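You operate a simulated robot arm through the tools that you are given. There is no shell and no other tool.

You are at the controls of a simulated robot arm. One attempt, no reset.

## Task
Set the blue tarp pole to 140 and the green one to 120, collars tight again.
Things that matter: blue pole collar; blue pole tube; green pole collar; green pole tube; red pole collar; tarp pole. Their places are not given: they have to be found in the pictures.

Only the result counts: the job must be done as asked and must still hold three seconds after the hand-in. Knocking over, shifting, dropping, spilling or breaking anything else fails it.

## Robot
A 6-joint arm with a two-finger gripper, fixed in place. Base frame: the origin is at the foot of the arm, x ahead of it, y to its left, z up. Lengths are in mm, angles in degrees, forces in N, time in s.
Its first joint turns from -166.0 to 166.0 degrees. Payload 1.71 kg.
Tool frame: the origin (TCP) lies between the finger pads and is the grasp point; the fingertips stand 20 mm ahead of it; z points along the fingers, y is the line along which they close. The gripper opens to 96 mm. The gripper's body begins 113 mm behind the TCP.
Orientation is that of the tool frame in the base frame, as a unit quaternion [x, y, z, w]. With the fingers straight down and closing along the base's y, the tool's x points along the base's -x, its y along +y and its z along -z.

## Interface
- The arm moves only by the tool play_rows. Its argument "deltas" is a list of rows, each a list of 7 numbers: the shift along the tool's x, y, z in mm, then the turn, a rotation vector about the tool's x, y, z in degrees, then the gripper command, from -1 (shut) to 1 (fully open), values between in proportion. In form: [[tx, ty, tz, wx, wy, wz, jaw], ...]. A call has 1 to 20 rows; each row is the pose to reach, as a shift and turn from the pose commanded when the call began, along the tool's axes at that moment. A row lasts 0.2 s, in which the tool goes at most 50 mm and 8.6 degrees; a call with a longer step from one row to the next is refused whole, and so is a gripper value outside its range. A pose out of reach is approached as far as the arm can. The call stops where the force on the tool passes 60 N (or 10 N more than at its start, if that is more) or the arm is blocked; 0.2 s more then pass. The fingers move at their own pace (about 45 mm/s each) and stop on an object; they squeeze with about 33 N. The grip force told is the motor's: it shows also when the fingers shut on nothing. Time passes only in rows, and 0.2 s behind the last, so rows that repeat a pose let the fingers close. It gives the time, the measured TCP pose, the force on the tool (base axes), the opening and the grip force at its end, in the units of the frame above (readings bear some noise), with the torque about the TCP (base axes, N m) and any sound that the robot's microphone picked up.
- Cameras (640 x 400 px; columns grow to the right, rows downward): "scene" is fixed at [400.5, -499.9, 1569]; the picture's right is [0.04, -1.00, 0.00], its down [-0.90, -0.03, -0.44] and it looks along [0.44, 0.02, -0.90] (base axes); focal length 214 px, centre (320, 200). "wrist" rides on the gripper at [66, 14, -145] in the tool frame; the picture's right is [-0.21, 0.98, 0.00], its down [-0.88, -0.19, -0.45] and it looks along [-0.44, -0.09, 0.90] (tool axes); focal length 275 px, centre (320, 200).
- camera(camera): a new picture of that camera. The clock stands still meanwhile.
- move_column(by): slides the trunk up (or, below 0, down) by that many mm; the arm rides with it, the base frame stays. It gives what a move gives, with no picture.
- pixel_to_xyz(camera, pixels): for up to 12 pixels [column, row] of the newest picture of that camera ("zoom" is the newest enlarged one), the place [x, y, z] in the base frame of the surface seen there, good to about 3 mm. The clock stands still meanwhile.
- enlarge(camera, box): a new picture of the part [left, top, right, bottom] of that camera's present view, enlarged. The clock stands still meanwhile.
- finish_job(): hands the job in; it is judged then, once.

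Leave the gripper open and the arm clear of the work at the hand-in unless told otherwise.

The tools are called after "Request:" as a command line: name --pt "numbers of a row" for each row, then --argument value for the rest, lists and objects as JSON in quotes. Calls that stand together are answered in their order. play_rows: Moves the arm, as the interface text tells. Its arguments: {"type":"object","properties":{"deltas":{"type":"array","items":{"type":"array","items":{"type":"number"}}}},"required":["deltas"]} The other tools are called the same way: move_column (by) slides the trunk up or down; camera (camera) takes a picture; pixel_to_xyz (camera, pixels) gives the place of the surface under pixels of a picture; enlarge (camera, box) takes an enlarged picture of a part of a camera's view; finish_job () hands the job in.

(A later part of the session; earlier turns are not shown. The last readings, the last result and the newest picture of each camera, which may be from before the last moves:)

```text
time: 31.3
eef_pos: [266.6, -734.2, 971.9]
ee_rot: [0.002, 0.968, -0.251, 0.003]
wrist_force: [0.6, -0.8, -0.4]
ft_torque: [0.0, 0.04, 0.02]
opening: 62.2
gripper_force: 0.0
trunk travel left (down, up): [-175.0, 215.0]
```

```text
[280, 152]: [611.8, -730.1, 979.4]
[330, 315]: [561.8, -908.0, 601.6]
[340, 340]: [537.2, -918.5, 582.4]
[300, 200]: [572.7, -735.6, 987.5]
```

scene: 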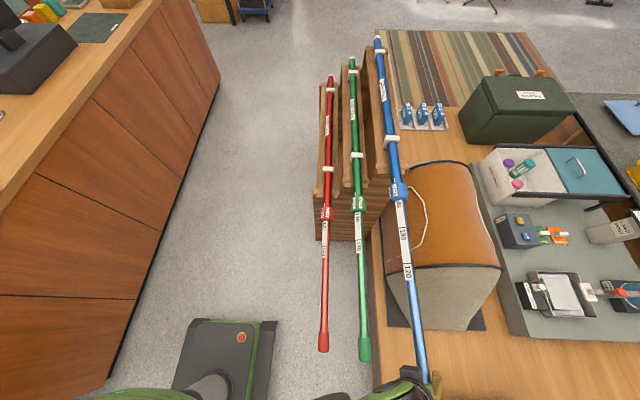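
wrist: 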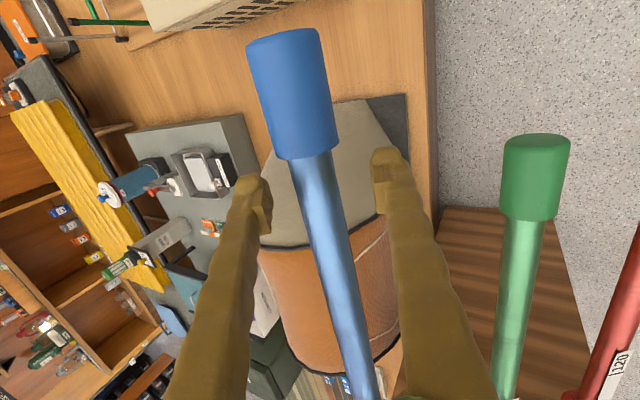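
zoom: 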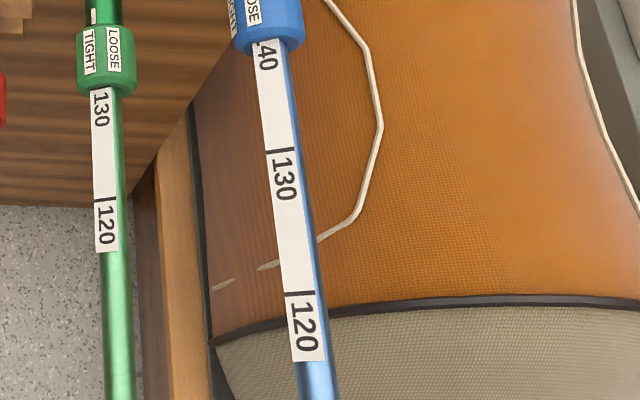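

The 130 tick is at x≈611.3, so 11 mm more is needed. The tube is centred between the fingers; I grip with a softer command (jaw -0.5) and read forces.

Request:
play_rows --pt "0 0 0 0 0 0 -0.2" --pt "0 0 0 0 0 0 -0.5" --pt "0 0 0 0 0 0 -0.5" --pt "0 0 0 0 0 0 -0.5"

```text
time: 32.3
eef_pos: [265.8, -735.0, 972.8]
ee_rot: [0.001, 0.968, -0.251, 0.003]
wrist_force: [1.4, -10.0, 8.7]
ft_torque: [0.0, 0.09, 0.1]
opening: 31.3
gripper_force: 5.3
trunk travel left (down, up): [-175.0, 215.0]
```

Grip 5 N with ~13 N side force. I pull 11 mm toward -x.

Request:
play_rows --pt "3 0 0 0 0 0 -0.5" --pt "6 0 0 0 0 0 -0.5" --pt "9 0 0 0 0 0 -0.5" --pt "11 0 0 0 0 0 -0.5" --pt "11 0 0 0 0 0 -0.5"

Request:
enlarge --camera "scene" --box '[380, 170, 444, 250]'

Request:
pixel_to_xyz --camera "zoom" --pixels '[[285, 302], [290, 302], [295, 300]]'

```text
time: 33.5
eef_pos: [256.9, -733.8, 972.6]
ee_rot: [0.0, 0.968, -0.251, 0.003]
wrist_force: [2.1, -10.4, 11.2]
ft_torque: [-0.01, 0.14, 0.15]
opening: 32.9
gripper_force: 6.6
trunk travel left (down, up): [-175.0, 215.0]
```

```text
5.00 times, centred on (412, 210) of scene
```

zoom: 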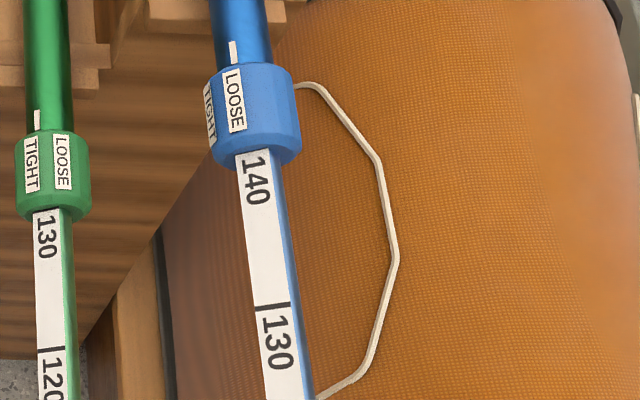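

```text
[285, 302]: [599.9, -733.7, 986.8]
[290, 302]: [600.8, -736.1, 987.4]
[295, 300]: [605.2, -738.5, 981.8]
```

Reading looks like 140 at the collar edge. I release the grip and measure precisely with a tighter zoom.

Request:
play_rows --pt "0 0 0 0 0 0 0.2" --pt "0 0 0 0 0 0 0.5" --pt "0 0 0 0 0 0 0.5" --pt "0 0 0 0 0 0 0.5"

Request:
enlarge --camera "scene" --box '[390, 180, 422, 240]'

Request:
pixel_to_xyz --camera "zoom" --pixels '[[300, 200], [300, 300], [290, 250], [310, 340], [315, 360], [310, 320]]'

```text
time: 34.5
eef_pos: [255.4, -732.4, 970.2]
ee_rot: [0.001, 0.968, -0.252, 0.002]
wrist_force: [-0.4, 0.6, 0.1]
ft_torque: [-0.02, -0.02, -0.01]
opening: 71.7
gripper_force: 0.1
trunk travel left (down, up): [-175.0, 215.0]
```

```text
6.67 times, centred on (406, 210) of scene
```

zoom: 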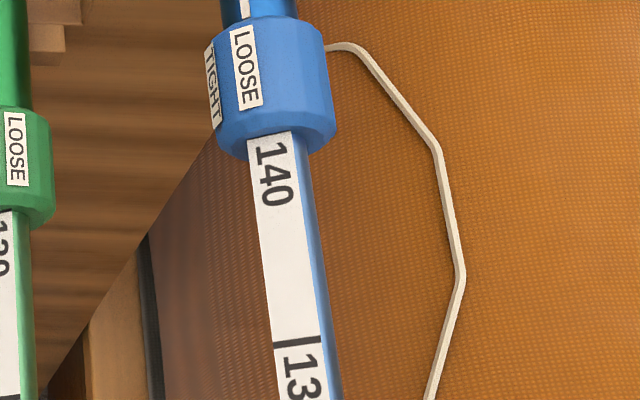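

```text
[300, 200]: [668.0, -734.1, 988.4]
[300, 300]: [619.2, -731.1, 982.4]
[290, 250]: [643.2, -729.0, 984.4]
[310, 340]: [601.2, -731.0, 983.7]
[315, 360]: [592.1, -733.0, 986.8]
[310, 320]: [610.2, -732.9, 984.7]
```

The 130 tick now sits at scene pixel (402.5,231.3), the same spot (402.4,231.4) where the 120 tick was originally, i.e. blue reads 140 within ~1 mm. Next I return along the pole to the collar (x≈727), fingers fully open, tilting back to ~60°.

Request:
play_rows --pt "-20 -1 0 1 0 0 1" --pt "-58 -2 -0.5 3.5 0 0 1" --pt "-97 -3.4 -0.75 6 0 0 1" --pt "-136 -3.4 -0.75 9 0 0 1" --pt "-175 -3.4 -0.75 12 0 0 1" --pt "-214 -3.4 -0.75 15 0 0 1" --pt "-253 -3.4 -0.75 18 0 0 1" --pt "-292 -3.4 -0.75 21 0 0 1" --pt "-331 -3.4 -0.75 24 0 0 1" --pt "-370 -3.4 -0.75 27 0 0 1" --pt "-409 -3.4 -0.75 29 0 0 1" --pt "-445 -3.4 -0.75 31 0 0 1" --pt "-471 -3.4 -0.75 31 0 0 1" --pt "-471 -3.4 -0.75 31 0 0 1"

Request:
enlarge --camera "wrist" --box '[200, 60, 440, 280]'

```text
time: 37.5
eef_pos: [723.7, -738.9, 977.5]
ee_rot: [0.002, 0.865, -0.501, 0.002]
wrist_force: [-0.5, 0.4, 0.6]
ft_torque: [-0.02, 0.0, 0.0]
opening: 96.0
gripper_force: 0.0
trunk travel left (down, up): [-175.0, 215.0]
```

```text
1.82 times, centred on (320, 170) of wrist
```

zoom: 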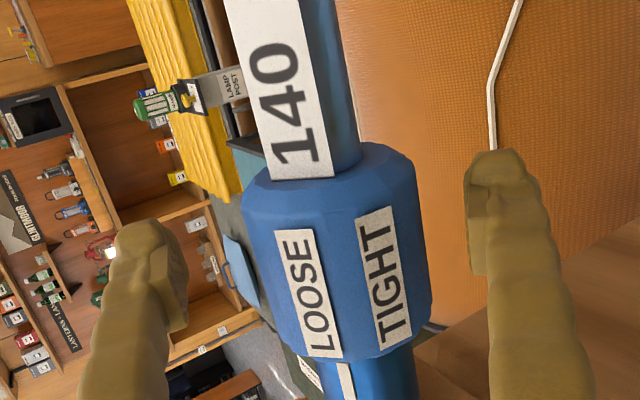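

The TCP is off the axis by about (-4,+5) mm in y/z; I recentre (ty +6, tz -1, tx -3) and then take a close look at the 140 tick.

Request:
play_rows --pt "-1.5 3 -0.5 0 0 0 1" --pt "-3 6.2 -0.9 0 0 0 1" --pt "-3 6.2 -0.9 0 0 0 1" --pt "-3 6.2 -0.9 0 0 0 1"

Request:
enlarge --camera "wrist" --box '[260, 90, 380, 190]'

Request:
camera --camera "wrist"

```text
time: 38.5
eef_pos: [727.1, -734.1, 972.2]
ee_rot: [0.001, 0.866, -0.501, 0.002]
wrist_force: [0.2, -0.4, 0.9]
ft_torque: [0.03, 0.03, 0.0]
opening: 95.9
gripper_force: 0.0
trunk travel left (down, up): [-175.0, 215.0]
```

```text
4.00 times, centred on (320, 140) of wrist
```

zoom: 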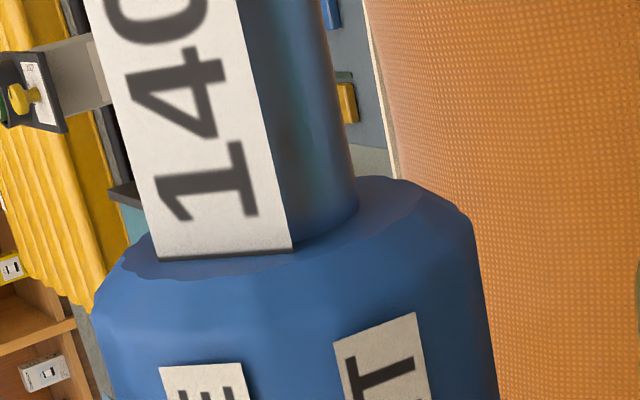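

```text
taken
```

wrist: 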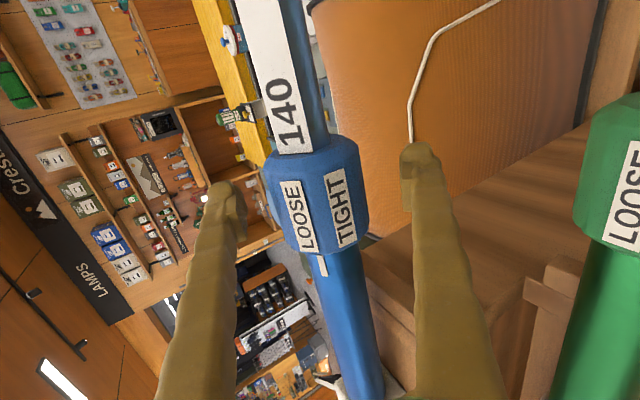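

140 tick is at the collar edge (within ~1 mm). TCP is centred at (727,-734,972). I close on the collar.

Request:
play_rows --pt "0 0 0 0 0 0 -1" --pt "0 0 0 0 0 0 -1" --pt "0 0 0 0 0 0 -1" --pt "0 0 0 0 0 0 -1"

```text
time: 39.5
eef_pos: [727.9, -733.3, 972.4]
ee_rot: [0.002, 0.866, -0.501, 0.003]
wrist_force: [6.0, -9.5, 10.0]
ft_torque: [-0.04, -0.2, -0.15]
opening: 52.5
gripper_force: 34.2
trunk travel left (down, up): [-175.0, 215.0]
```

Gripped at 52.5 mm, side force ~15 N. I turn back toward TIGHT: first -24°.

Request:
play_rows --pt "0 0 0 -6 0 0 -1" --pt "0 0 0 -12 0 0 -1" --pt "0 0 0 -18 0 0 -1" --pt "0 0 0 -24 0 0 -1"

```text
time: 40.5
eef_pos: [726.5, -734.7, 973.5]
ee_rot: [0.002, 0.951, -0.309, 0.003]
wrist_force: [3.8, -33.1, 22.1]
ft_torque: [-0.08, 0.03, -0.81]
opening: 52.1
gripper_force: 35.2
trunk travel left (down, up): [-175.0, 215.0]
```

Side force has grown to ~40 N along -tool-y. I test a 0.7 mm correction along -tool-y while holding.

Request:
play_rows --pt "0 -0.7 0 0 0 0 -1" --pt "0 -0.7 0 0 0 0 -1"

```text
time: 41.1
eef_pos: [727.8, -734.0, 973.5]
ee_rot: [0.001, 0.951, -0.31, 0.003]
wrist_force: [3.5, -33.3, 25.1]
ft_torque: [-0.03, -0.23, -0.26]
opening: 52.3
gripper_force: 34.9
trunk travel left (down, up): [-175.0, 215.0]
```

Little change; I shift a further 1.5 mm the same way and read again.

Request:
play_rows --pt "0 -0.8 0 0 0 0 -1" --pt "0 -1.5 0 0 0 0 -1"

```text
time: 41.7
eef_pos: [728.6, -734.3, 972.8]
ee_rot: [0.001, 0.951, -0.308, 0.002]
wrist_force: [-14.3, -7.2, 2.5]
ft_torque: [-0.05, -0.43, 0.0]
opening: 52.2
gripper_force: 34.8
trunk travel left (down, up): [-175.0, 215.0]
```

Relieved (now ~7 N sideways). I continue turning: another -22°.

Request:
play_rows --pt "0 0 0 -6 0 0 -1" --pt "0 0 0 -12 0 0 -1" --pt "0 0 0 -18 0 0 -1" --pt "0 0 0 -22 0 0 -1"

Request:
camera --camera "wrist"

```text
time: 42.7
eef_pos: [728.6, -735.0, 973.9]
ee_rot: [0.001, 0.992, -0.123, 0.003]
wrist_force: [-23.8, 3.3, -4.2]
ft_torque: [-0.6, 0.07, -0.29]
opening: 52.3
gripper_force: 34.5
trunk travel left (down, up): [-175.0, 215.0]
```

```text
taken
```

wrist: 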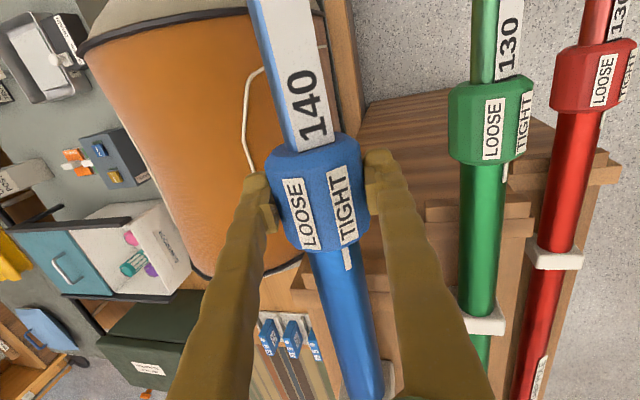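

The labels and index now match the initial TIGHT picture (index at (347,258), TIGHT at (342,205)), and the torque about x rises to -0.6 Nm, i.e. it's resisting. I push 2° more to seat it firmly.

Request:
play_rows --pt "0 0 0 -1 0 0 -1" --pt "0 0 0 -2 0 0 -1" --pt "0 0 0 -2 0 0 -1"

Request:
enlarge --camera "wrist" --box '[240, 100, 400, 300]'

```text
time: 43.5
eef_pos: [729.2, -735.5, 973.7]
ee_rot: [0.0, 0.994, -0.105, 0.003]
wrist_force: [-12.7, -2.7, 8.6]
ft_torque: [-0.33, -0.34, -0.19]
opening: 51.9
gripper_force: 34.6
trunk travel left (down, up): [-175.0, 215.0]
```

```text
2.00 times, centred on (320, 200) of wrist
```

zoom: 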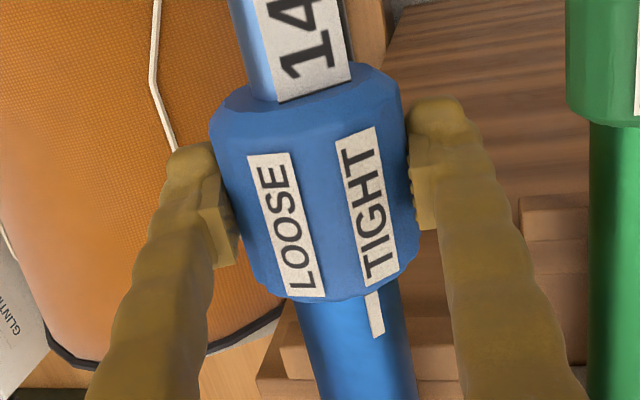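

The collar is at TIGHT. I release, and look again after opening.

Request:
play_rows --pt "0 0 0 0 0 0 1" --pt "0 0 0 0 0 0 1" --pt "0 0 0 0 0 0 1" --pt "0 0 0 0 0 0 1"

Request:
enlarge --camera "wrist" --box '[240, 100, 400, 300]'

Request:
pixel_to_xyz --camera "zoom" --pixels '[[280, 225], [360, 205], [370, 240], [375, 312], [378, 325], [272, 200]]'

```text
time: 44.5
eef_pos: [730.0, -733.9, 972.3]
ee_rot: [0.001, 0.994, -0.106, 0.002]
wrist_force: [-0.1, -0.4, 1.2]
ft_torque: [0.03, -0.01, -0.03]
opening: 96.0
gripper_force: 0.1
trunk travel left (down, up): [-175.0, 215.0]
```

```text
2.00 times, centred on (320, 200) of wrist
```

zoom: 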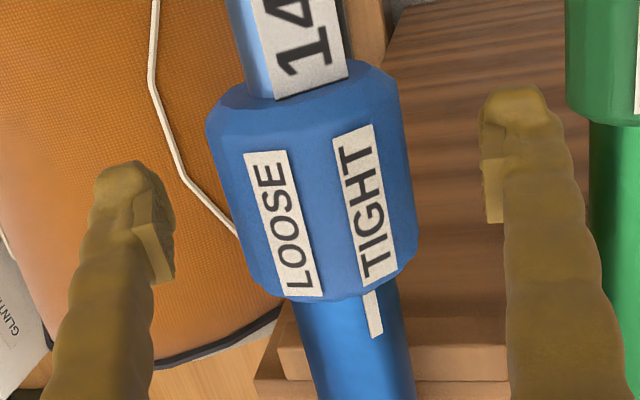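

```text
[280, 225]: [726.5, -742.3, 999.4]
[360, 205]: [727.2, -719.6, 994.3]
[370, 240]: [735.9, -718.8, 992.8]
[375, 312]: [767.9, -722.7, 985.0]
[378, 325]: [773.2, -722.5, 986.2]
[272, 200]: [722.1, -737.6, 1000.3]
```

Blue is at TIGHT and reads 140. I withdraw 100 mm straight back along the tool axis and look at the green collar.

Request:
play_rows --pt "0 0 -25 0 0 0 1" --pt "0 0 -55 0 0 0 1" --pt "0 0 -90 0 0 0 1" --pt "0 25 -110 0 0 0 1" --pt "0 60 -110 0 0 0 1" --pt "0 90 -100 0 0 0 1" --pt "0 90 -100 0 0 0 1"

Request:
camera --camera "wrist"

Request:
enlarge --camera "wrist" --box '[180, 60, 340, 160]'

```text
time: 46.1
eef_pos: [727.6, -624.7, 1053.0]
ee_rot: [0.0, 0.994, -0.106, 0.002]
wrist_force: [-0.1, -0.2, 0.1]
ft_torque: [-0.01, 0.0, 0.0]
opening: 95.8
gripper_force: 0.0
trunk travel left (down, up): [-175.0, 215.0]
```

```text
taken
```

wrist: 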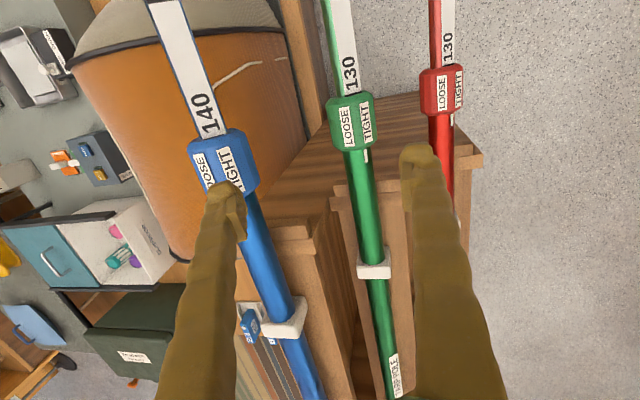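

```text
4.00 times, centred on (260, 110) of wrist
```

zoom: 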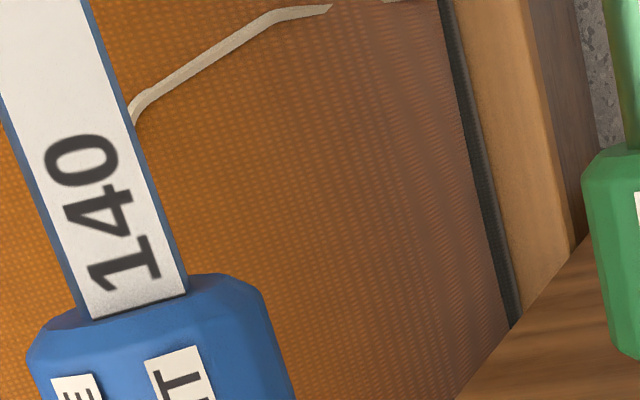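

Blue: 140 sits at the collar edge. Now I measure the green collar's axis from this view.

Request:
enlarge --camera "wrist" --box '[300, 70, 400, 190]'

Request:
pixel_to_xyz --camera "zoom" --pixels '[[245, 170], [255, 170], [270, 170], [285, 170], [300, 170], [315, 170], [330, 170], [345, 170], [360, 170], [375, 170], [385, 170], [392, 175]]'

Request:
pixel_to_xyz --camera "zoom" --pixels '[[300, 120], [320, 220], [310, 180], [372, 160], [365, 280], [335, 340], [350, 340], [370, 340], [390, 340], [280, 40], [300, 40], [320, 40]]'

```text
3.33 times, centred on (350, 130) of wrist
```

zoom: 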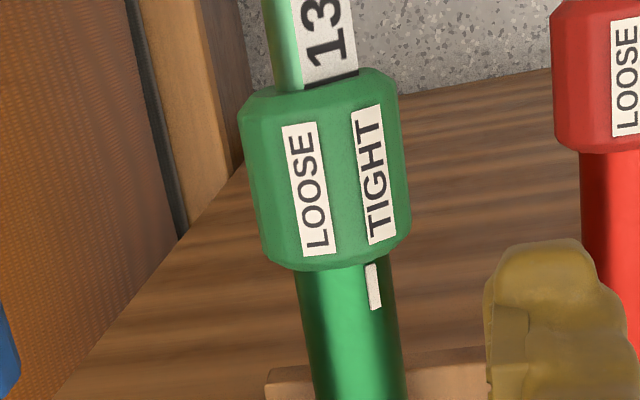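

```text
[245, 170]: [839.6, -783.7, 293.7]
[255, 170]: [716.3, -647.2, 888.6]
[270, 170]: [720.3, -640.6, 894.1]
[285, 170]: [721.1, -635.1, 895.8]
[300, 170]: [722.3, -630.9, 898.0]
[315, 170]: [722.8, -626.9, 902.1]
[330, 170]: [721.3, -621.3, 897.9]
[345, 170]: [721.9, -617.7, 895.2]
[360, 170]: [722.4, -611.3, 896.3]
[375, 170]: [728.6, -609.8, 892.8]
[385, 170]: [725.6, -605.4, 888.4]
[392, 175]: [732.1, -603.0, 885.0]
```

```text
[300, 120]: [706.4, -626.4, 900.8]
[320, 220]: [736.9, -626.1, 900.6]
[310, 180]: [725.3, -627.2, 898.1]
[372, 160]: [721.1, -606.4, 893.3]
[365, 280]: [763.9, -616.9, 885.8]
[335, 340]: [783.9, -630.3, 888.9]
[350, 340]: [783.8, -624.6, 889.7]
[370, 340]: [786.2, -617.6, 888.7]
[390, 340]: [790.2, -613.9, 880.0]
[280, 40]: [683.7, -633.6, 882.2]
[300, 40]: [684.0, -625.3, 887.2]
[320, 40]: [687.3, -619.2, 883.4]
```

Green axis fits y -626.7, z 872.7, with TIGHT at its index mark. I line up with it along the tool axis (tilt 12°) and stop ~77 mm short to check centring.

Request:
play_rows --pt "0 18 5 0 0 0 1" --pt "0.6 35.5 20 0 0 0 1" --pt "0.6 35.5 60 0 0 0 1" --pt "0.6 35.5 100 0 0 0 1" --pt "0.6 35.5 100 0 0 0 1"

Request:
camera --camera "wrist"

```text
time: 47.3
eef_pos: [729.1, -612.4, 945.7]
ee_rot: [0.0, 0.994, -0.106, 0.003]
wrist_force: [0.2, -0.4, 0.7]
ft_torque: [0.02, 0.02, -0.03]
opening: 95.9
gripper_force: 0.2
trunk travel left (down, up): [-175.0, 215.0]
```

```text
taken
```

wrist: 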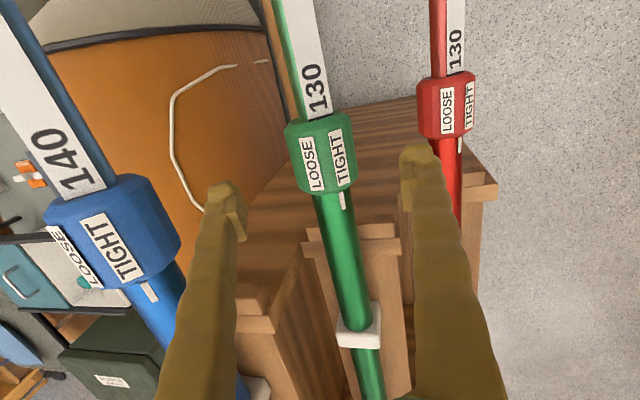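

Centred well. I advance the remaining 74 mm so the fingers straddle the green collar.

Request:
play_rows --pt "0.5 0.3 20 0 0 0 1" --pt "1 0.6 40 0 0 0 1" --pt "2 0.8 60 0 0 0 1" --pt "2 0.8 74 0 0 0 1" --pt "2 0.8 74 0 0 0 1"

Request:
camera --camera "wrist"

```text
time: 48.5
eef_pos: [726.7, -627.7, 874.8]
ee_rot: [0.0, 0.994, -0.106, 0.002]
wrist_force: [-0.4, 0.1, -0.4]
ft_torque: [0.02, -0.01, 0.0]
opening: 95.9
gripper_force: 0.1
trunk travel left (down, up): [-175.0, 215.0]
```

```text
taken
```

wrist: 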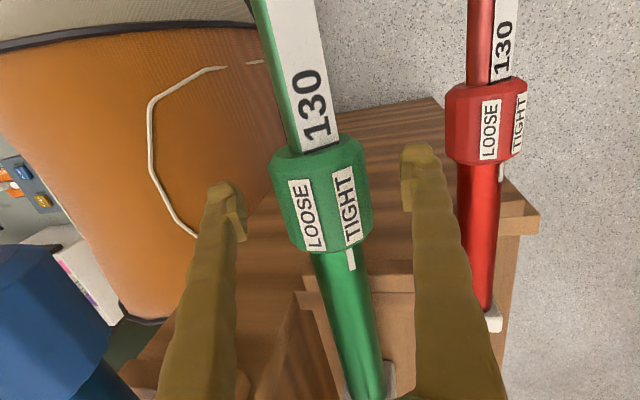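

Good alignment; I nudge (+1.2 tool y, +1.8 tool z) and close on the green collar.

Request:
play_rows --pt "0 1.2 1.8 0 0 0 1" --pt "0 1.2 1.8 0 0 0 -1" --pt "0 1.2 1.8 0 0 0 -1" --pt "0 1.2 1.8 0 0 0 -1" --pt "0 1.2 1.8 0 0 0 -1"

```text
time: 49.7
eef_pos: [726.9, -625.3, 872.2]
ee_rot: [0.0, 0.994, -0.105, 0.002]
wrist_force: [-2.0, 3.0, -1.7]
ft_torque: [-0.04, -0.04, -0.18]
opening: 52.4
gripper_force: 34.9
trunk travel left (down, up): [-175.0, 215.0]
```

Gripped at 52.4 mm with hardly any side force. I turn toward LOOSE: first +24°.

Request:
play_rows --pt "0 0 0 6 0 0 -1" --pt "0 0 0 12 0 0 -1" --pt "0 0 0 18 0 0 -1" --pt "0 0 0 24 0 0 -1"

Request:
camera --camera "wrist"

```text
time: 50.7
eef_pos: [727.2, -624.7, 872.6]
ee_rot: [0.001, 0.951, -0.31, 0.002]
wrist_force: [-6.6, 4.5, -3.1]
ft_torque: [0.08, -0.2, 0.31]
opening: 52.5
gripper_force: 35.5
trunk travel left (down, up): [-175.0, 215.0]
```

```text
taken
```

wrist: 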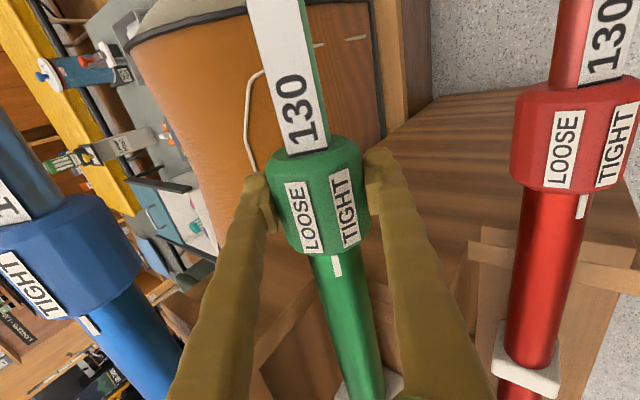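

Collar turns with the fingers, low forces. Another +22°.

Request:
play_rows --pt "0 0 0 6 0 0 -1" --pt "0 0 0 12 0 0 -1" --pt "0 0 0 18 0 0 -1" --pt "0 0 0 22 0 0 -1"

Request:
enlarge --camera "wrist" --box '[220, 80, 420, 300]'

Request:
pixel_to_xyz --camera "zoom" --pixels '[[283, 245], [290, 260], [327, 335], [324, 325], [358, 230], [365, 260]]'

```text
time: 51.7
eef_pos: [727.2, -624.1, 872.1]
ee_rot: [0.001, 0.874, -0.485, 0.002]
wrist_force: [-6.1, 8.2, -0.7]
ft_torque: [0.64, 0.04, -0.1]
opening: 52.3
gripper_force: 35.5
trunk travel left (down, up): [-175.0, 215.0]
```

```text
1.82 times, centred on (320, 190) of wrist
```

zoom: 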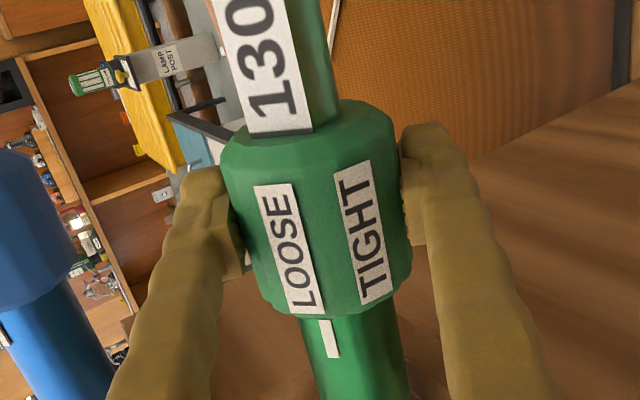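

```text
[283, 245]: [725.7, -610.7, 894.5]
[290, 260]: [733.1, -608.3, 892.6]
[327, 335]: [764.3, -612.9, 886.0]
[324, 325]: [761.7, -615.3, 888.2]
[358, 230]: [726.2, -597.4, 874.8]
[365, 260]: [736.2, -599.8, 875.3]
```

LOOSE is aligned with the index (38° vs 41°) and the torque +0.64 Nm shows it is at its stop. I open the fingers and confirm.

Request:
play_rows --pt "0 0 0 0 0 0 0.9" --pt "0 0 0 0 0 0 0.9" --pt "0 0 0 0 0 0 0.9" --pt "0 0 0 0 0 0 0.9"

Request:
camera --camera "wrist"

```text
time: 52.7
eef_pos: [726.9, -624.0, 872.6]
ee_rot: [0.001, 0.874, -0.486, 0.002]
wrist_force: [-0.1, 0.5, 1.3]
ft_torque: [-0.01, 0.01, 0.01]
opening: 90.9
gripper_force: 0.0
trunk travel left (down, up): [-175.0, 215.0]
```

```text
taken
```

wrist: 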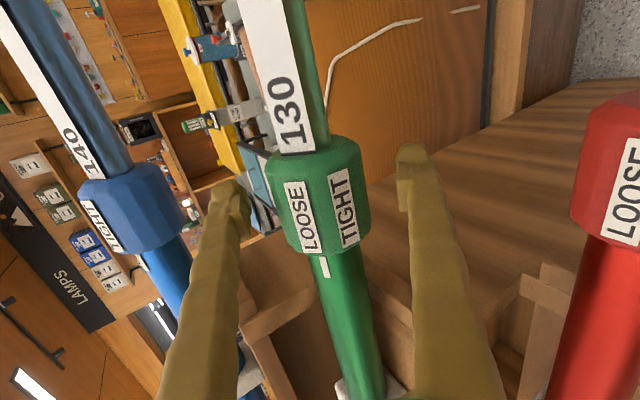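

LOOSE confirmed. I slide the open fingers along the green tube to beyond its free end (x≈250), un-tilting to ~10°.

Request:
play_rows --pt "20 0 0 -2 0 0 0.9" --pt "57 0 0 -6 0 0 0.9" --pt "95 0 0 -10 0 0 0.9" --pt "133 0 0 -14 0 0 0.9" --pt "171 0 0 -18 0 0 0.9" --pt "209 0 0 -22 0 0 0.9" --pt "247 0 0 -26 0 0 0.9" --pt "285 0 0 -30 0 0 0.9" --pt "323 0 0 -34 0 0 0.9" --pt "361 0 0 -38 0 0 0.9" --pt "399 0 0 -42 0 0 0.9" --pt "437 0 0 -46 0 0 0.9" --pt "470 0 0 -48 0 0 0.9" --pt "482 0 0 -48 0 0 0.9" --pt "482 0 0 -48 0 0 0.9"

Request:
camera --camera "wrist"

Request:
camera --camera "scene"

```text
time: 55.9
eef_pos: [246.0, -626.8, 870.2]
ee_rot: [0.0, 0.996, -0.088, 0.003]
wrist_force: [-0.8, -0.8, 0.0]
ft_torque: [-0.01, -0.02, 0.0]
opening: 91.3
gripper_force: 0.1
trunk travel left (down, up): [-175.0, 215.0]
```

```text
taken
```

wrist: 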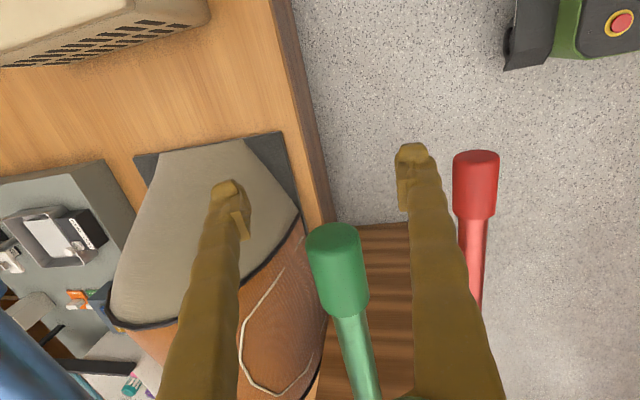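

```text
taken
```

scene: 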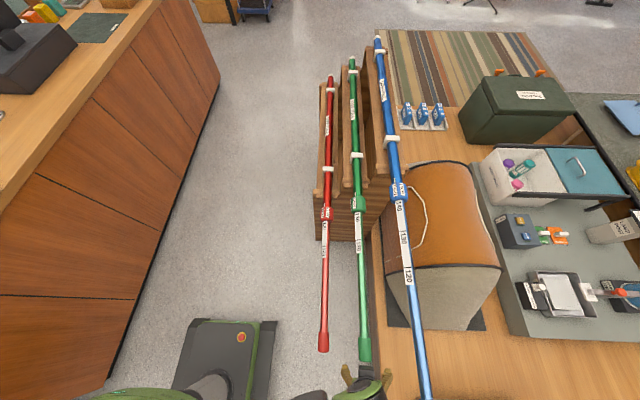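

TCP is at (246,-627,870), just in front of the green cap. I measure the cap's end face and axis.

Request:
enlarge --camera "wrist" --box '[290, 200, 390, 340]'

Request:
pixel_to_xyz --camera "zoom" --pixels '[[290, 80], [310, 85], [340, 75], [260, 150], [280, 150], [300, 150], [320, 150], [340, 150], [360, 150], [375, 150], [390, 150], [320, 75]]'

```text
2.86 times, centred on (340, 270) of wrist
```

zoom: 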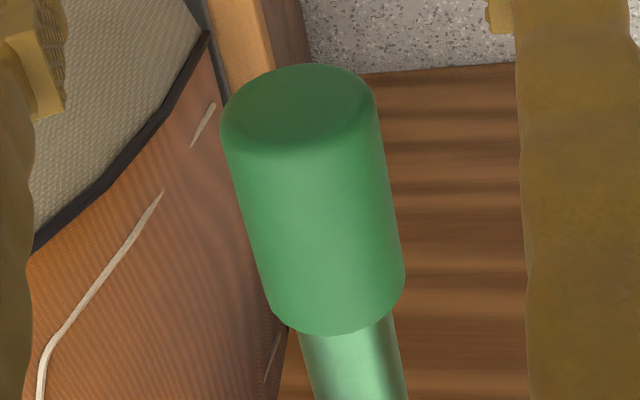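

```text
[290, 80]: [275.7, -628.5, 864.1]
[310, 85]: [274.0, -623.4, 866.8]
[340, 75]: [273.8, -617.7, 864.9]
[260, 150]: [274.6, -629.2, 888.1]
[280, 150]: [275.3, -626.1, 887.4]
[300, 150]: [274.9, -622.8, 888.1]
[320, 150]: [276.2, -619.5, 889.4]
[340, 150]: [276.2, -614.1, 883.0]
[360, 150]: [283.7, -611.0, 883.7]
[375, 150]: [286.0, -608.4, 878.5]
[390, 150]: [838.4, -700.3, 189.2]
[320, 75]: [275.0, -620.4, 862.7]
```

The end face is at x≈274.5 (axis about y -625, z 872). I close the fingers fully here and centre them, ready to push the end face toward +x.

Request:
play_rows --pt "0 1.5 -1.5 0 0 0 0" --pt "0 1.5 -1.5 0 0 0 -1" --pt "0 1.5 -1.5 0 0 0 -1" --pt "0 1.5 -1.5 0 0 0 -1" --pt "0 1.5 -1.5 0 0 0 -1" --pt "0 1.5 -1.5 0 0 0 -1" --pt "0 1.5 -1.5 0 0 0 -1"

Request:
play_rows --pt "-6 0 0 0 0 0 -1" --pt "-12 0 0 0 0 0 -1" --pt "-16 0 0 0 0 0 -1" --pt "-20 0 0 0 0 0 -1" --pt "-25 0 0 0 0 0 -1" --pt "-30 0 0 0 0 0 -1"

Request:
camera --camera "wrist"

```text
time: 57.5
eef_pos: [246.6, -624.3, 871.9]
ee_rot: [0.0, 0.996, -0.089, 0.002]
wrist_force: [-0.3, 0.4, -0.1]
ft_torque: [0.0, -0.04, -0.03]
opening: 0.0
gripper_force: 29.9
trunk travel left (down, up): [-175.0, 215.0]
```

```text
time: 58.9
eef_pos: [274.4, -623.8, 870.5]
ee_rot: [0.0, 0.996, -0.088, 0.004]
wrist_force: [-0.3, 0.4, 0.1]
ft_torque: [-0.03, 0.01, 0.03]
opening: 0.2
gripper_force: 28.7
trunk travel left (down, up): [-175.0, 215.0]
```

```text
taken
```

wrist: 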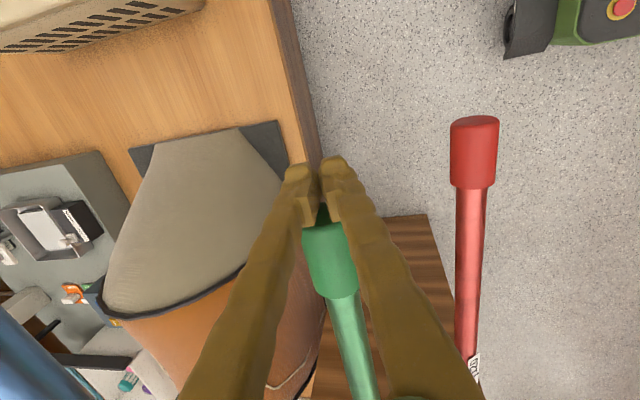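

TCP reached x 274 with no force; I need to see if the cap is being pushed or something else. Zooming at (322,215) and measuring.

Request:
enlarge --camera "wrist" --box '[260, 140, 400, 310]'

Request:
pixel_to_xyz --camera "zoom" --pixels '[[315, 190], [320, 220], [320, 250], [330, 300], [335, 325], [345, 340], [300, 230]]'

Request:
enlarge --camera "scene" --box '[330, 190, 394, 270]'

```text
2.35 times, centred on (330, 225) of wrist
```

zoom: 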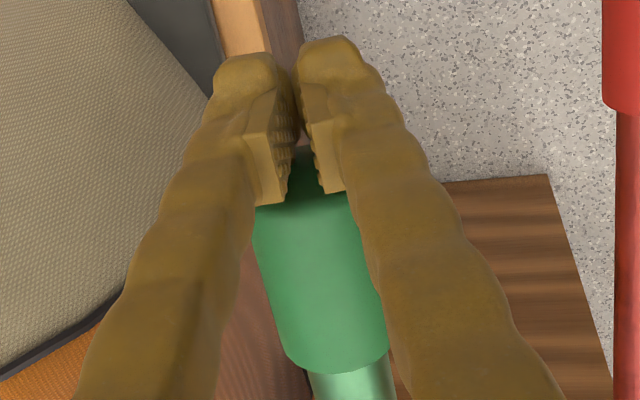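

```text
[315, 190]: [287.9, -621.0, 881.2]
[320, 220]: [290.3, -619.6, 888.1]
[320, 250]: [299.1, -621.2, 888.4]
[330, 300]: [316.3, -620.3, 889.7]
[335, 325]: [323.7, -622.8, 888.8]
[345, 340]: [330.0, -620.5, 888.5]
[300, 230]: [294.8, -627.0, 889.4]
```

```text
5.00 times, centred on (362, 230) of scene
```

zoom: 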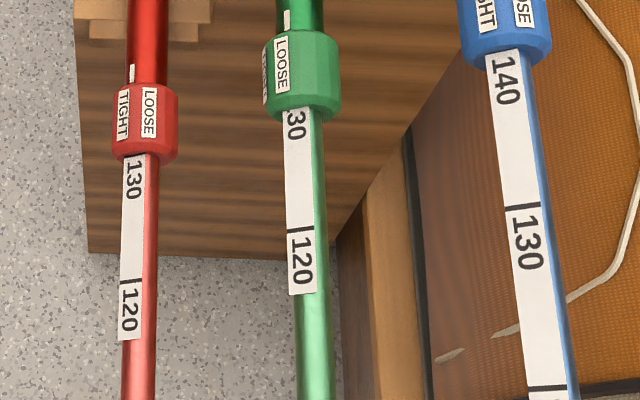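

The green tube is sliding in freely (its 130 is now half under the collar). I keep pushing 75 mm at ~27 mm/s, slowing at the end.

Request:
play_rows --pt "-5 0 0 0 0 0 -1" --pt "-10 0 0 0 0 0 -1" --pt "-15 0 0 0 0 0 -1" --pt "-20 0 0 0 0 0 -1" --pt "-25 0 0 0 0 0 -1" --pt "-30 0 0 0 0 0 -1" --pt "-35 0 0 0 0 0 -1" --pt "-40 0 0 0 0 0 -1" --pt "-45 0 0 0 0 0 -1" --pt "-50 0 0 0 0 0 -1" --pt "-55 0 0 0 0 0 -1" --pt "-60 0 0 0 0 0 -1" --pt "-65 0 0 0 0 0 -1" --pt "-69 0 0 0 0 0 -1" --pt "-72 0 0 0 0 0 -1" --pt "-74 0 0 0 0 0 -1" --pt "-75 0 0 0 0 0 -1"

Request:
camera --camera "wrist"

Request:
enlarge --camera "scene" --box '[330, 180, 394, 260]'

Request:
pixel_to_xyz --camera "zoom" --pixels '[[295, 200], [300, 220], [300, 180], [290, 160]]'

```text
time: 62.5
eef_pos: [351.4, -623.4, 871.7]
ee_rot: [0.0, 0.996, -0.088, 0.003]
wrist_force: [-0.9, -0.4, 0.2]
ft_torque: [-0.03, 0.02, -0.05]
opening: 6.0
gripper_force: 29.6
trunk travel left (down, up): [-175.0, 215.0]
```

```text
taken
```

wrist: 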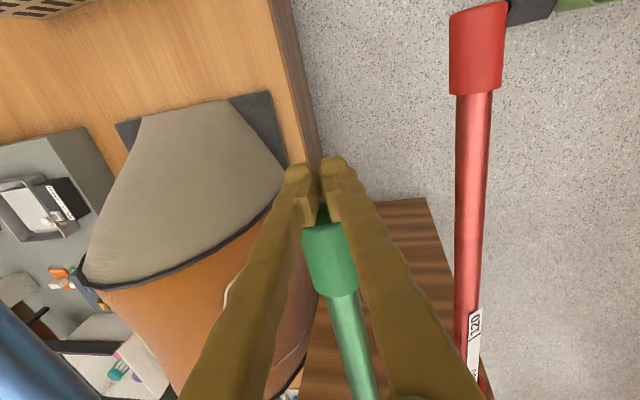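

```text
5.00 times, centred on (362, 220) of scene
```

zoom: 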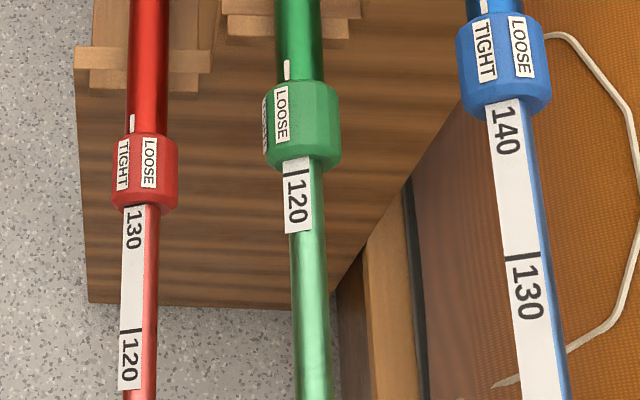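

```text
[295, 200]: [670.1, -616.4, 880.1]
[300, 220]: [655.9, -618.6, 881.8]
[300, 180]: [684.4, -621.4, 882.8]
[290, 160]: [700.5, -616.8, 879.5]
```

The 120 tick is now close to the collar edge. I measure it more exactly with a tighter zoom.

Request:
enlarge --camera "scene" --box '[346, 188, 370, 228]'

Request:
pixel_to_xyz --camera "zoom" --pixels '[[290, 250], [320, 250], [300, 230], [320, 230], [300, 270], [320, 270]]'

```text
10.00 times, centred on (358, 208) of scene
```

zoom: 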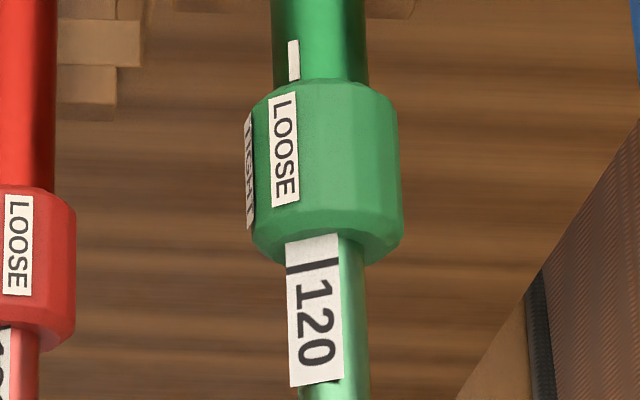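

```text
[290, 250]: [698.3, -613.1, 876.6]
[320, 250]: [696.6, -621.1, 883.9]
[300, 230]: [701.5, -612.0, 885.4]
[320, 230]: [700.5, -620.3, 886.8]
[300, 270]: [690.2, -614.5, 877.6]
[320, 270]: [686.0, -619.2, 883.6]
```

I compare with the untouched red pole (still at 130) as a reference for how the tick looks at the collar edge.

Request:
enlarge --camera "scene" --box '[314, 198, 338, 238]'

Request:
enlarge --camera "scene" --box '[386, 178, 410, 218]'

```text
10.00 times, centred on (326, 218) of scene
```

zoom: 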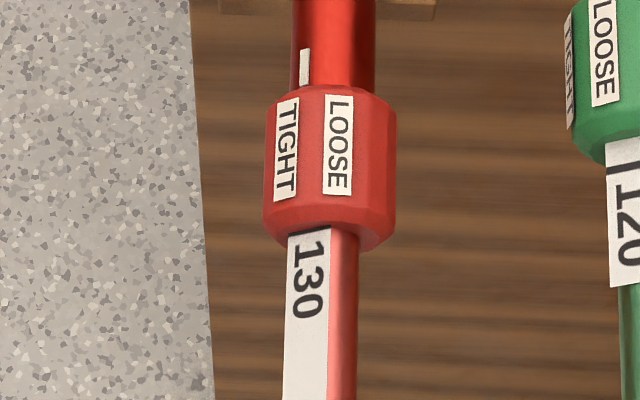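

```text
10.00 times, centred on (398, 198) of scene
```

zoom: 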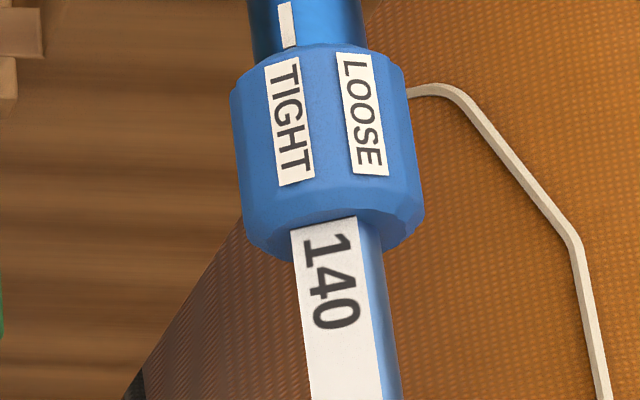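

Red's reference shows the tick right at the collar edge; blue matches within ~1 mm. Green's 120 tick is ≈10 mm outside the edge, so I push 8 mm more slowly and re-measure.

Request:
play_rows --pt "-2 0 0 0 0 0 -1" --pt "-4 0 0 0 0 0 -1" --pt "-6 0 0 0 0 0 -1" --pt "-8 0 0 0 0 0 -1" --pt "-8 0 0 0 0 0 -1"

Request:
enlarge --camera "scene" --box '[346, 188, 370, 228]'

```text
time: 63.7
eef_pos: [359.6, -624.7, 871.5]
ee_rot: [0.0, 0.996, -0.088, 0.003]
wrist_force: [-1.4, 1.3, -0.3]
ft_torque: [0.0, 0.05, -0.02]
opening: 5.7
gripper_force: 29.2
trunk travel left (down, up): [-175.0, 215.0]
```

```text
10.00 times, centred on (358, 208) of scene
```

zoom: 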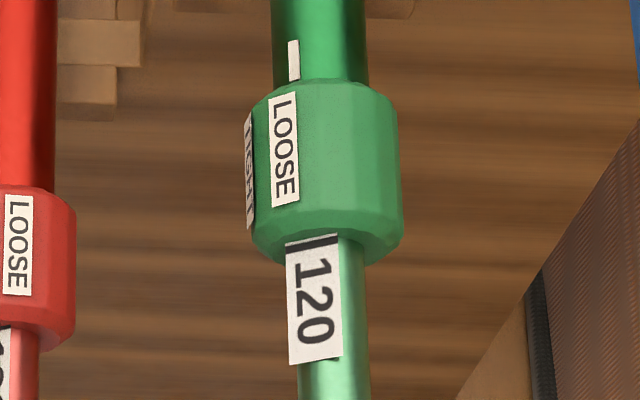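

The tick is now ~1.6 mm outside the edge (24 px moved per 8 mm). I push 1.6 mm more.

Request:
play_rows --pt "-0.8 0 0 0 0 0 -1" --pt "-1.6 0 0 0 0 0 -1" --pt "-1.6 0 0 0 0 0 -1"

Request:
enlarge --camera "scene" --box '[346, 188, 370, 228]'

```text
time: 64.5
eef_pos: [362.1, -624.9, 871.9]
ee_rot: [0.0, 0.996, -0.088, 0.003]
wrist_force: [-2.0, 0.6, 0.2]
ft_torque: [0.04, 0.04, -0.02]
opening: 6.0
gripper_force: 29.9
trunk travel left (down, up): [-175.0, 215.0]
```

```text
10.00 times, centred on (358, 208) of scene
```

zoom: 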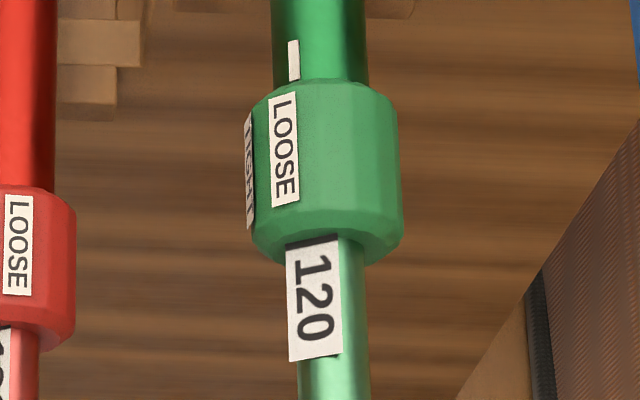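

The 120 tick is half under the edge, like red's reference: green reads 120. I open the fingers (no axial move) and re-check.

Request:
play_rows --pt "0 0 0 0 0 0 -0.6" --pt "0 0 0 0 0 0 0" --pt "0 0 0 0 0 0 0.9" --pt "0 0 0 0 0 0 0.9" --pt "0 0 0 0 0 0 0.9" --pt "0 0 0 0 0 0 0.9"

Request:
enlarge --camera "scene" --box '[346, 188, 370, 228]'

Request:
camera --camera "wrist"

```text
time: 65.9
eef_pos: [361.1, -625.6, 871.9]
ee_rot: [0.0, 0.996, -0.088, 0.002]
wrist_force: [-0.1, -0.9, -0.5]
ft_torque: [-0.01, 0.0, -0.02]
opening: 90.9
gripper_force: 0.0
trunk travel left (down, up): [-175.0, 215.0]
```

```text
10.00 times, centred on (358, 208) of scene
```

zoom: 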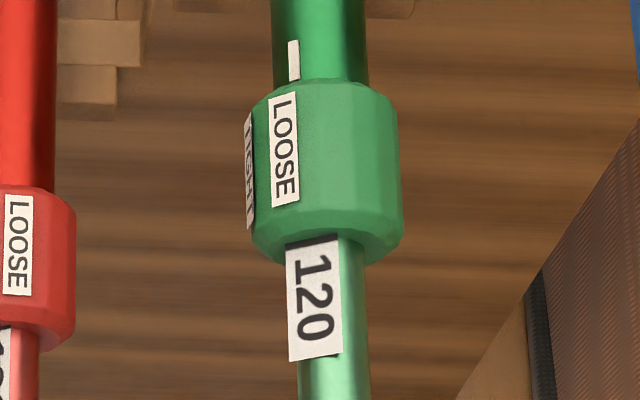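

```text
taken
```

wrist: 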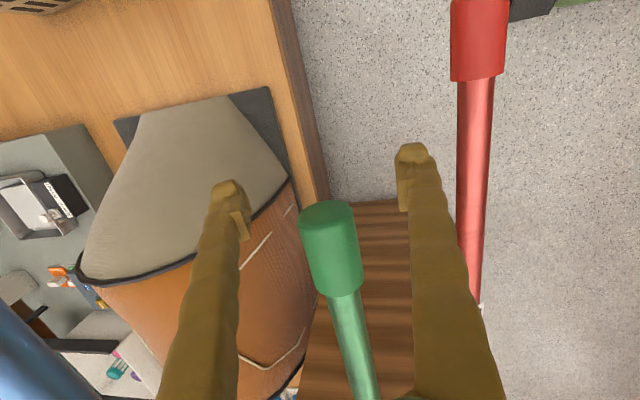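

Green stays at 120. I slide the open fingers back along the green tube to the collar (x≈727), tilting up to ~58°.

Request:
play_rows --pt "-15 0 0 2 0 0 0.9" --pt "-45 0 0 6 0 0 0.9" --pt "-75 0 0 10 0 0 0.9" --pt "-105 0 0 14 0 0 0.9" --pt "-135 0 0 18 0 0 0.9" --pt "-165 0 0 22 0 0 0.9" --pt "-195 0 0 26 0 0 0.9" --pt "-225 0 0 30 0 0 0.9" --pt "-255 0 0 34 0 0 0.9" --pt "-285 0 0 38 0 0 0.9" --pt "-315 0 0 42 0 0 0.9" --pt "-345 0 0 46 0 0 0.9" --pt "-366 0 0 48 0 0 0.9" --pt "-366 0 0 48 0 0 0.9"

Request:
camera --camera "wrist"

```text
time: 68.9
eef_pos: [727.0, -624.3, 873.6]
ee_rot: [0.002, 0.874, -0.486, 0.002]
wrist_force: [-0.1, -0.2, 0.0]
ft_torque: [-0.05, 0.01, -0.04]
opening: 90.9
gripper_force: 0.1
trunk travel left (down, up): [-175.0, 215.0]
```

```text
taken
```

wrist: 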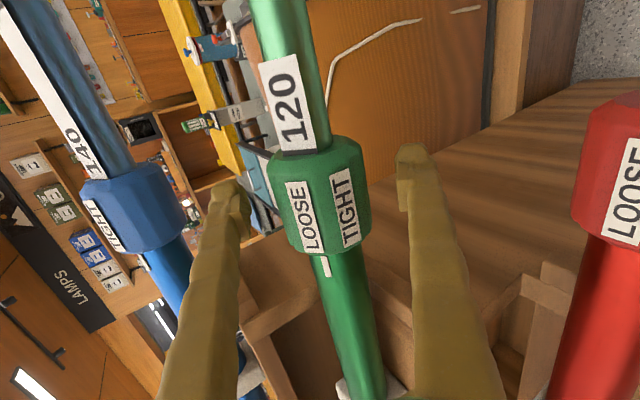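

Centred on the collar, same view as when I released it. I check the 120 tick up close and then close on the collar.

Request:
enlarge --camera "wrist" --box '[260, 90, 380, 190]'

Request:
play_rows --pt "0 0 0 0 0 0 -1" --pt "0 0 0 0 0 0 -1" --pt "0 0 0 0 0 0 -1" --pt "0 0 0 0 0 0 -1"

```text
4.00 times, centred on (320, 140) of wrist
```

zoom: 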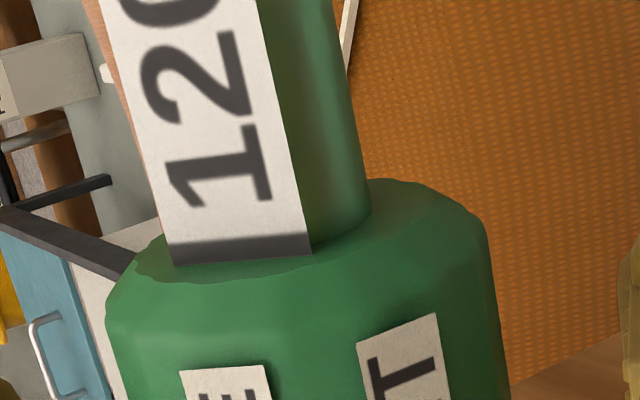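

```text
time: 69.9
eef_pos: [726.7, -623.9, 872.9]
ee_rot: [0.001, 0.875, -0.485, 0.002]
wrist_force: [-6.7, 9.7, -10.4]
ft_torque: [-0.01, -0.1, 0.05]
opening: 52.2
gripper_force: 35.2
trunk travel left (down, up): [-175.0, 215.0]
```

The 120 tick is half visible at the edge. Gripped with ~14 N along +tool-y; I turn back -24° with a 0.7 mm correction along +tool-y.

Request:
play_rows --pt "0 0.4 0 -6 0 0 -1" --pt "0 0.7 0 -12 0 0 -1" --pt "0 0.7 0 -18 0 0 -1" --pt "0 0.7 0 -24 0 0 -1"

```text
time: 70.9
eef_pos: [728.0, -624.4, 872.8]
ee_rot: [0.001, 0.956, -0.292, 0.004]
wrist_force: [2.5, -10.3, 0.9]
ft_torque: [-0.06, 0.02, -0.47]
opening: 52.3
gripper_force: 35.0
trunk travel left (down, up): [-175.0, 215.0]
```

Forces are low (~10 N). I continue another -22° to TIGHT.

Request:
play_rows --pt "0 -0.2 0 -6 0 0 -1" --pt "0 -0.4 0 -12 0 0 -1" --pt "0 -0.5 0 -18 0 0 -1" --pt "0 -0.5 0 -22 0 0 -1"

Request:
camera --camera "wrist"

```text
time: 71.9
eef_pos: [727.3, -624.9, 873.1]
ee_rot: [0.0, 0.995, -0.104, 0.003]
wrist_force: [7.0, -12.2, 12.3]
ft_torque: [-0.86, -0.07, -0.33]
opening: 52.3
gripper_force: 34.8
trunk travel left (down, up): [-175.0, 215.0]
```

```text
taken
```

wrist: 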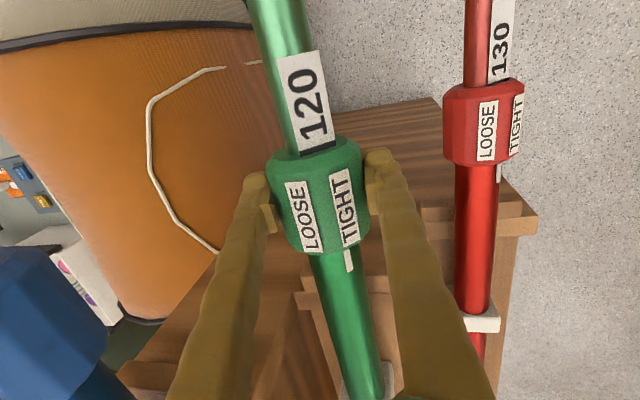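

Torque -0.86 Nm and the index lines up with TIGHT as at the start. I push 2° more to seat it, then open.

Request:
play_rows --pt "0 -0.3 0 -1 0 0 -1" --pt "0 -0.5 0 -2 0 0 -1" --pt "0 -0.5 0 -2 0 0 -1"

Request:
play_rows --pt "0 0 0 0 0 0 0.9" --pt "0 0 0 0 0 0 0.9" --pt "0 0 0 0 0 0 0.9" --pt "0 0 0 0 0 0 0.9"

Request:
enlarge --camera "wrist" --box '[240, 100, 400, 300]'

```text
time: 72.7
eef_pos: [726.7, -624.8, 874.6]
ee_rot: [0.0, 0.996, -0.088, 0.004]
wrist_force: [10.1, -14.3, 21.8]
ft_torque: [-0.25, -0.12, 0.17]
opening: 52.0
gripper_force: 35.0
trunk travel left (down, up): [-175.0, 215.0]
```

```text
time: 73.7
eef_pos: [725.9, -624.3, 873.9]
ee_rot: [0.0, 0.996, -0.088, 0.003]
wrist_force: [0.2, 0.0, -0.5]
ft_torque: [-0.01, 0.01, 0.0]
opening: 91.1
gripper_force: 0.0
trunk travel left (down, up): [-175.0, 215.0]
```

```text
2.00 times, centred on (320, 200) of wrist
```

zoom: 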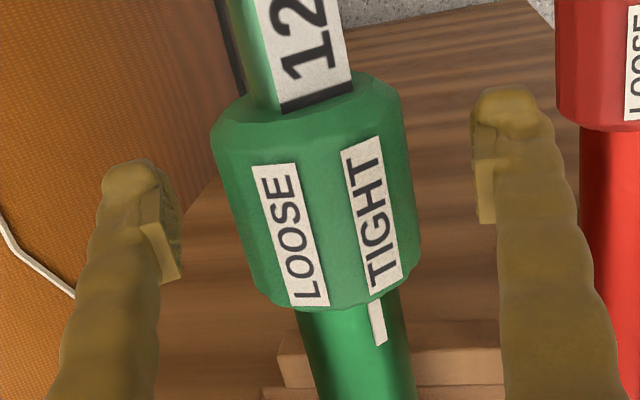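

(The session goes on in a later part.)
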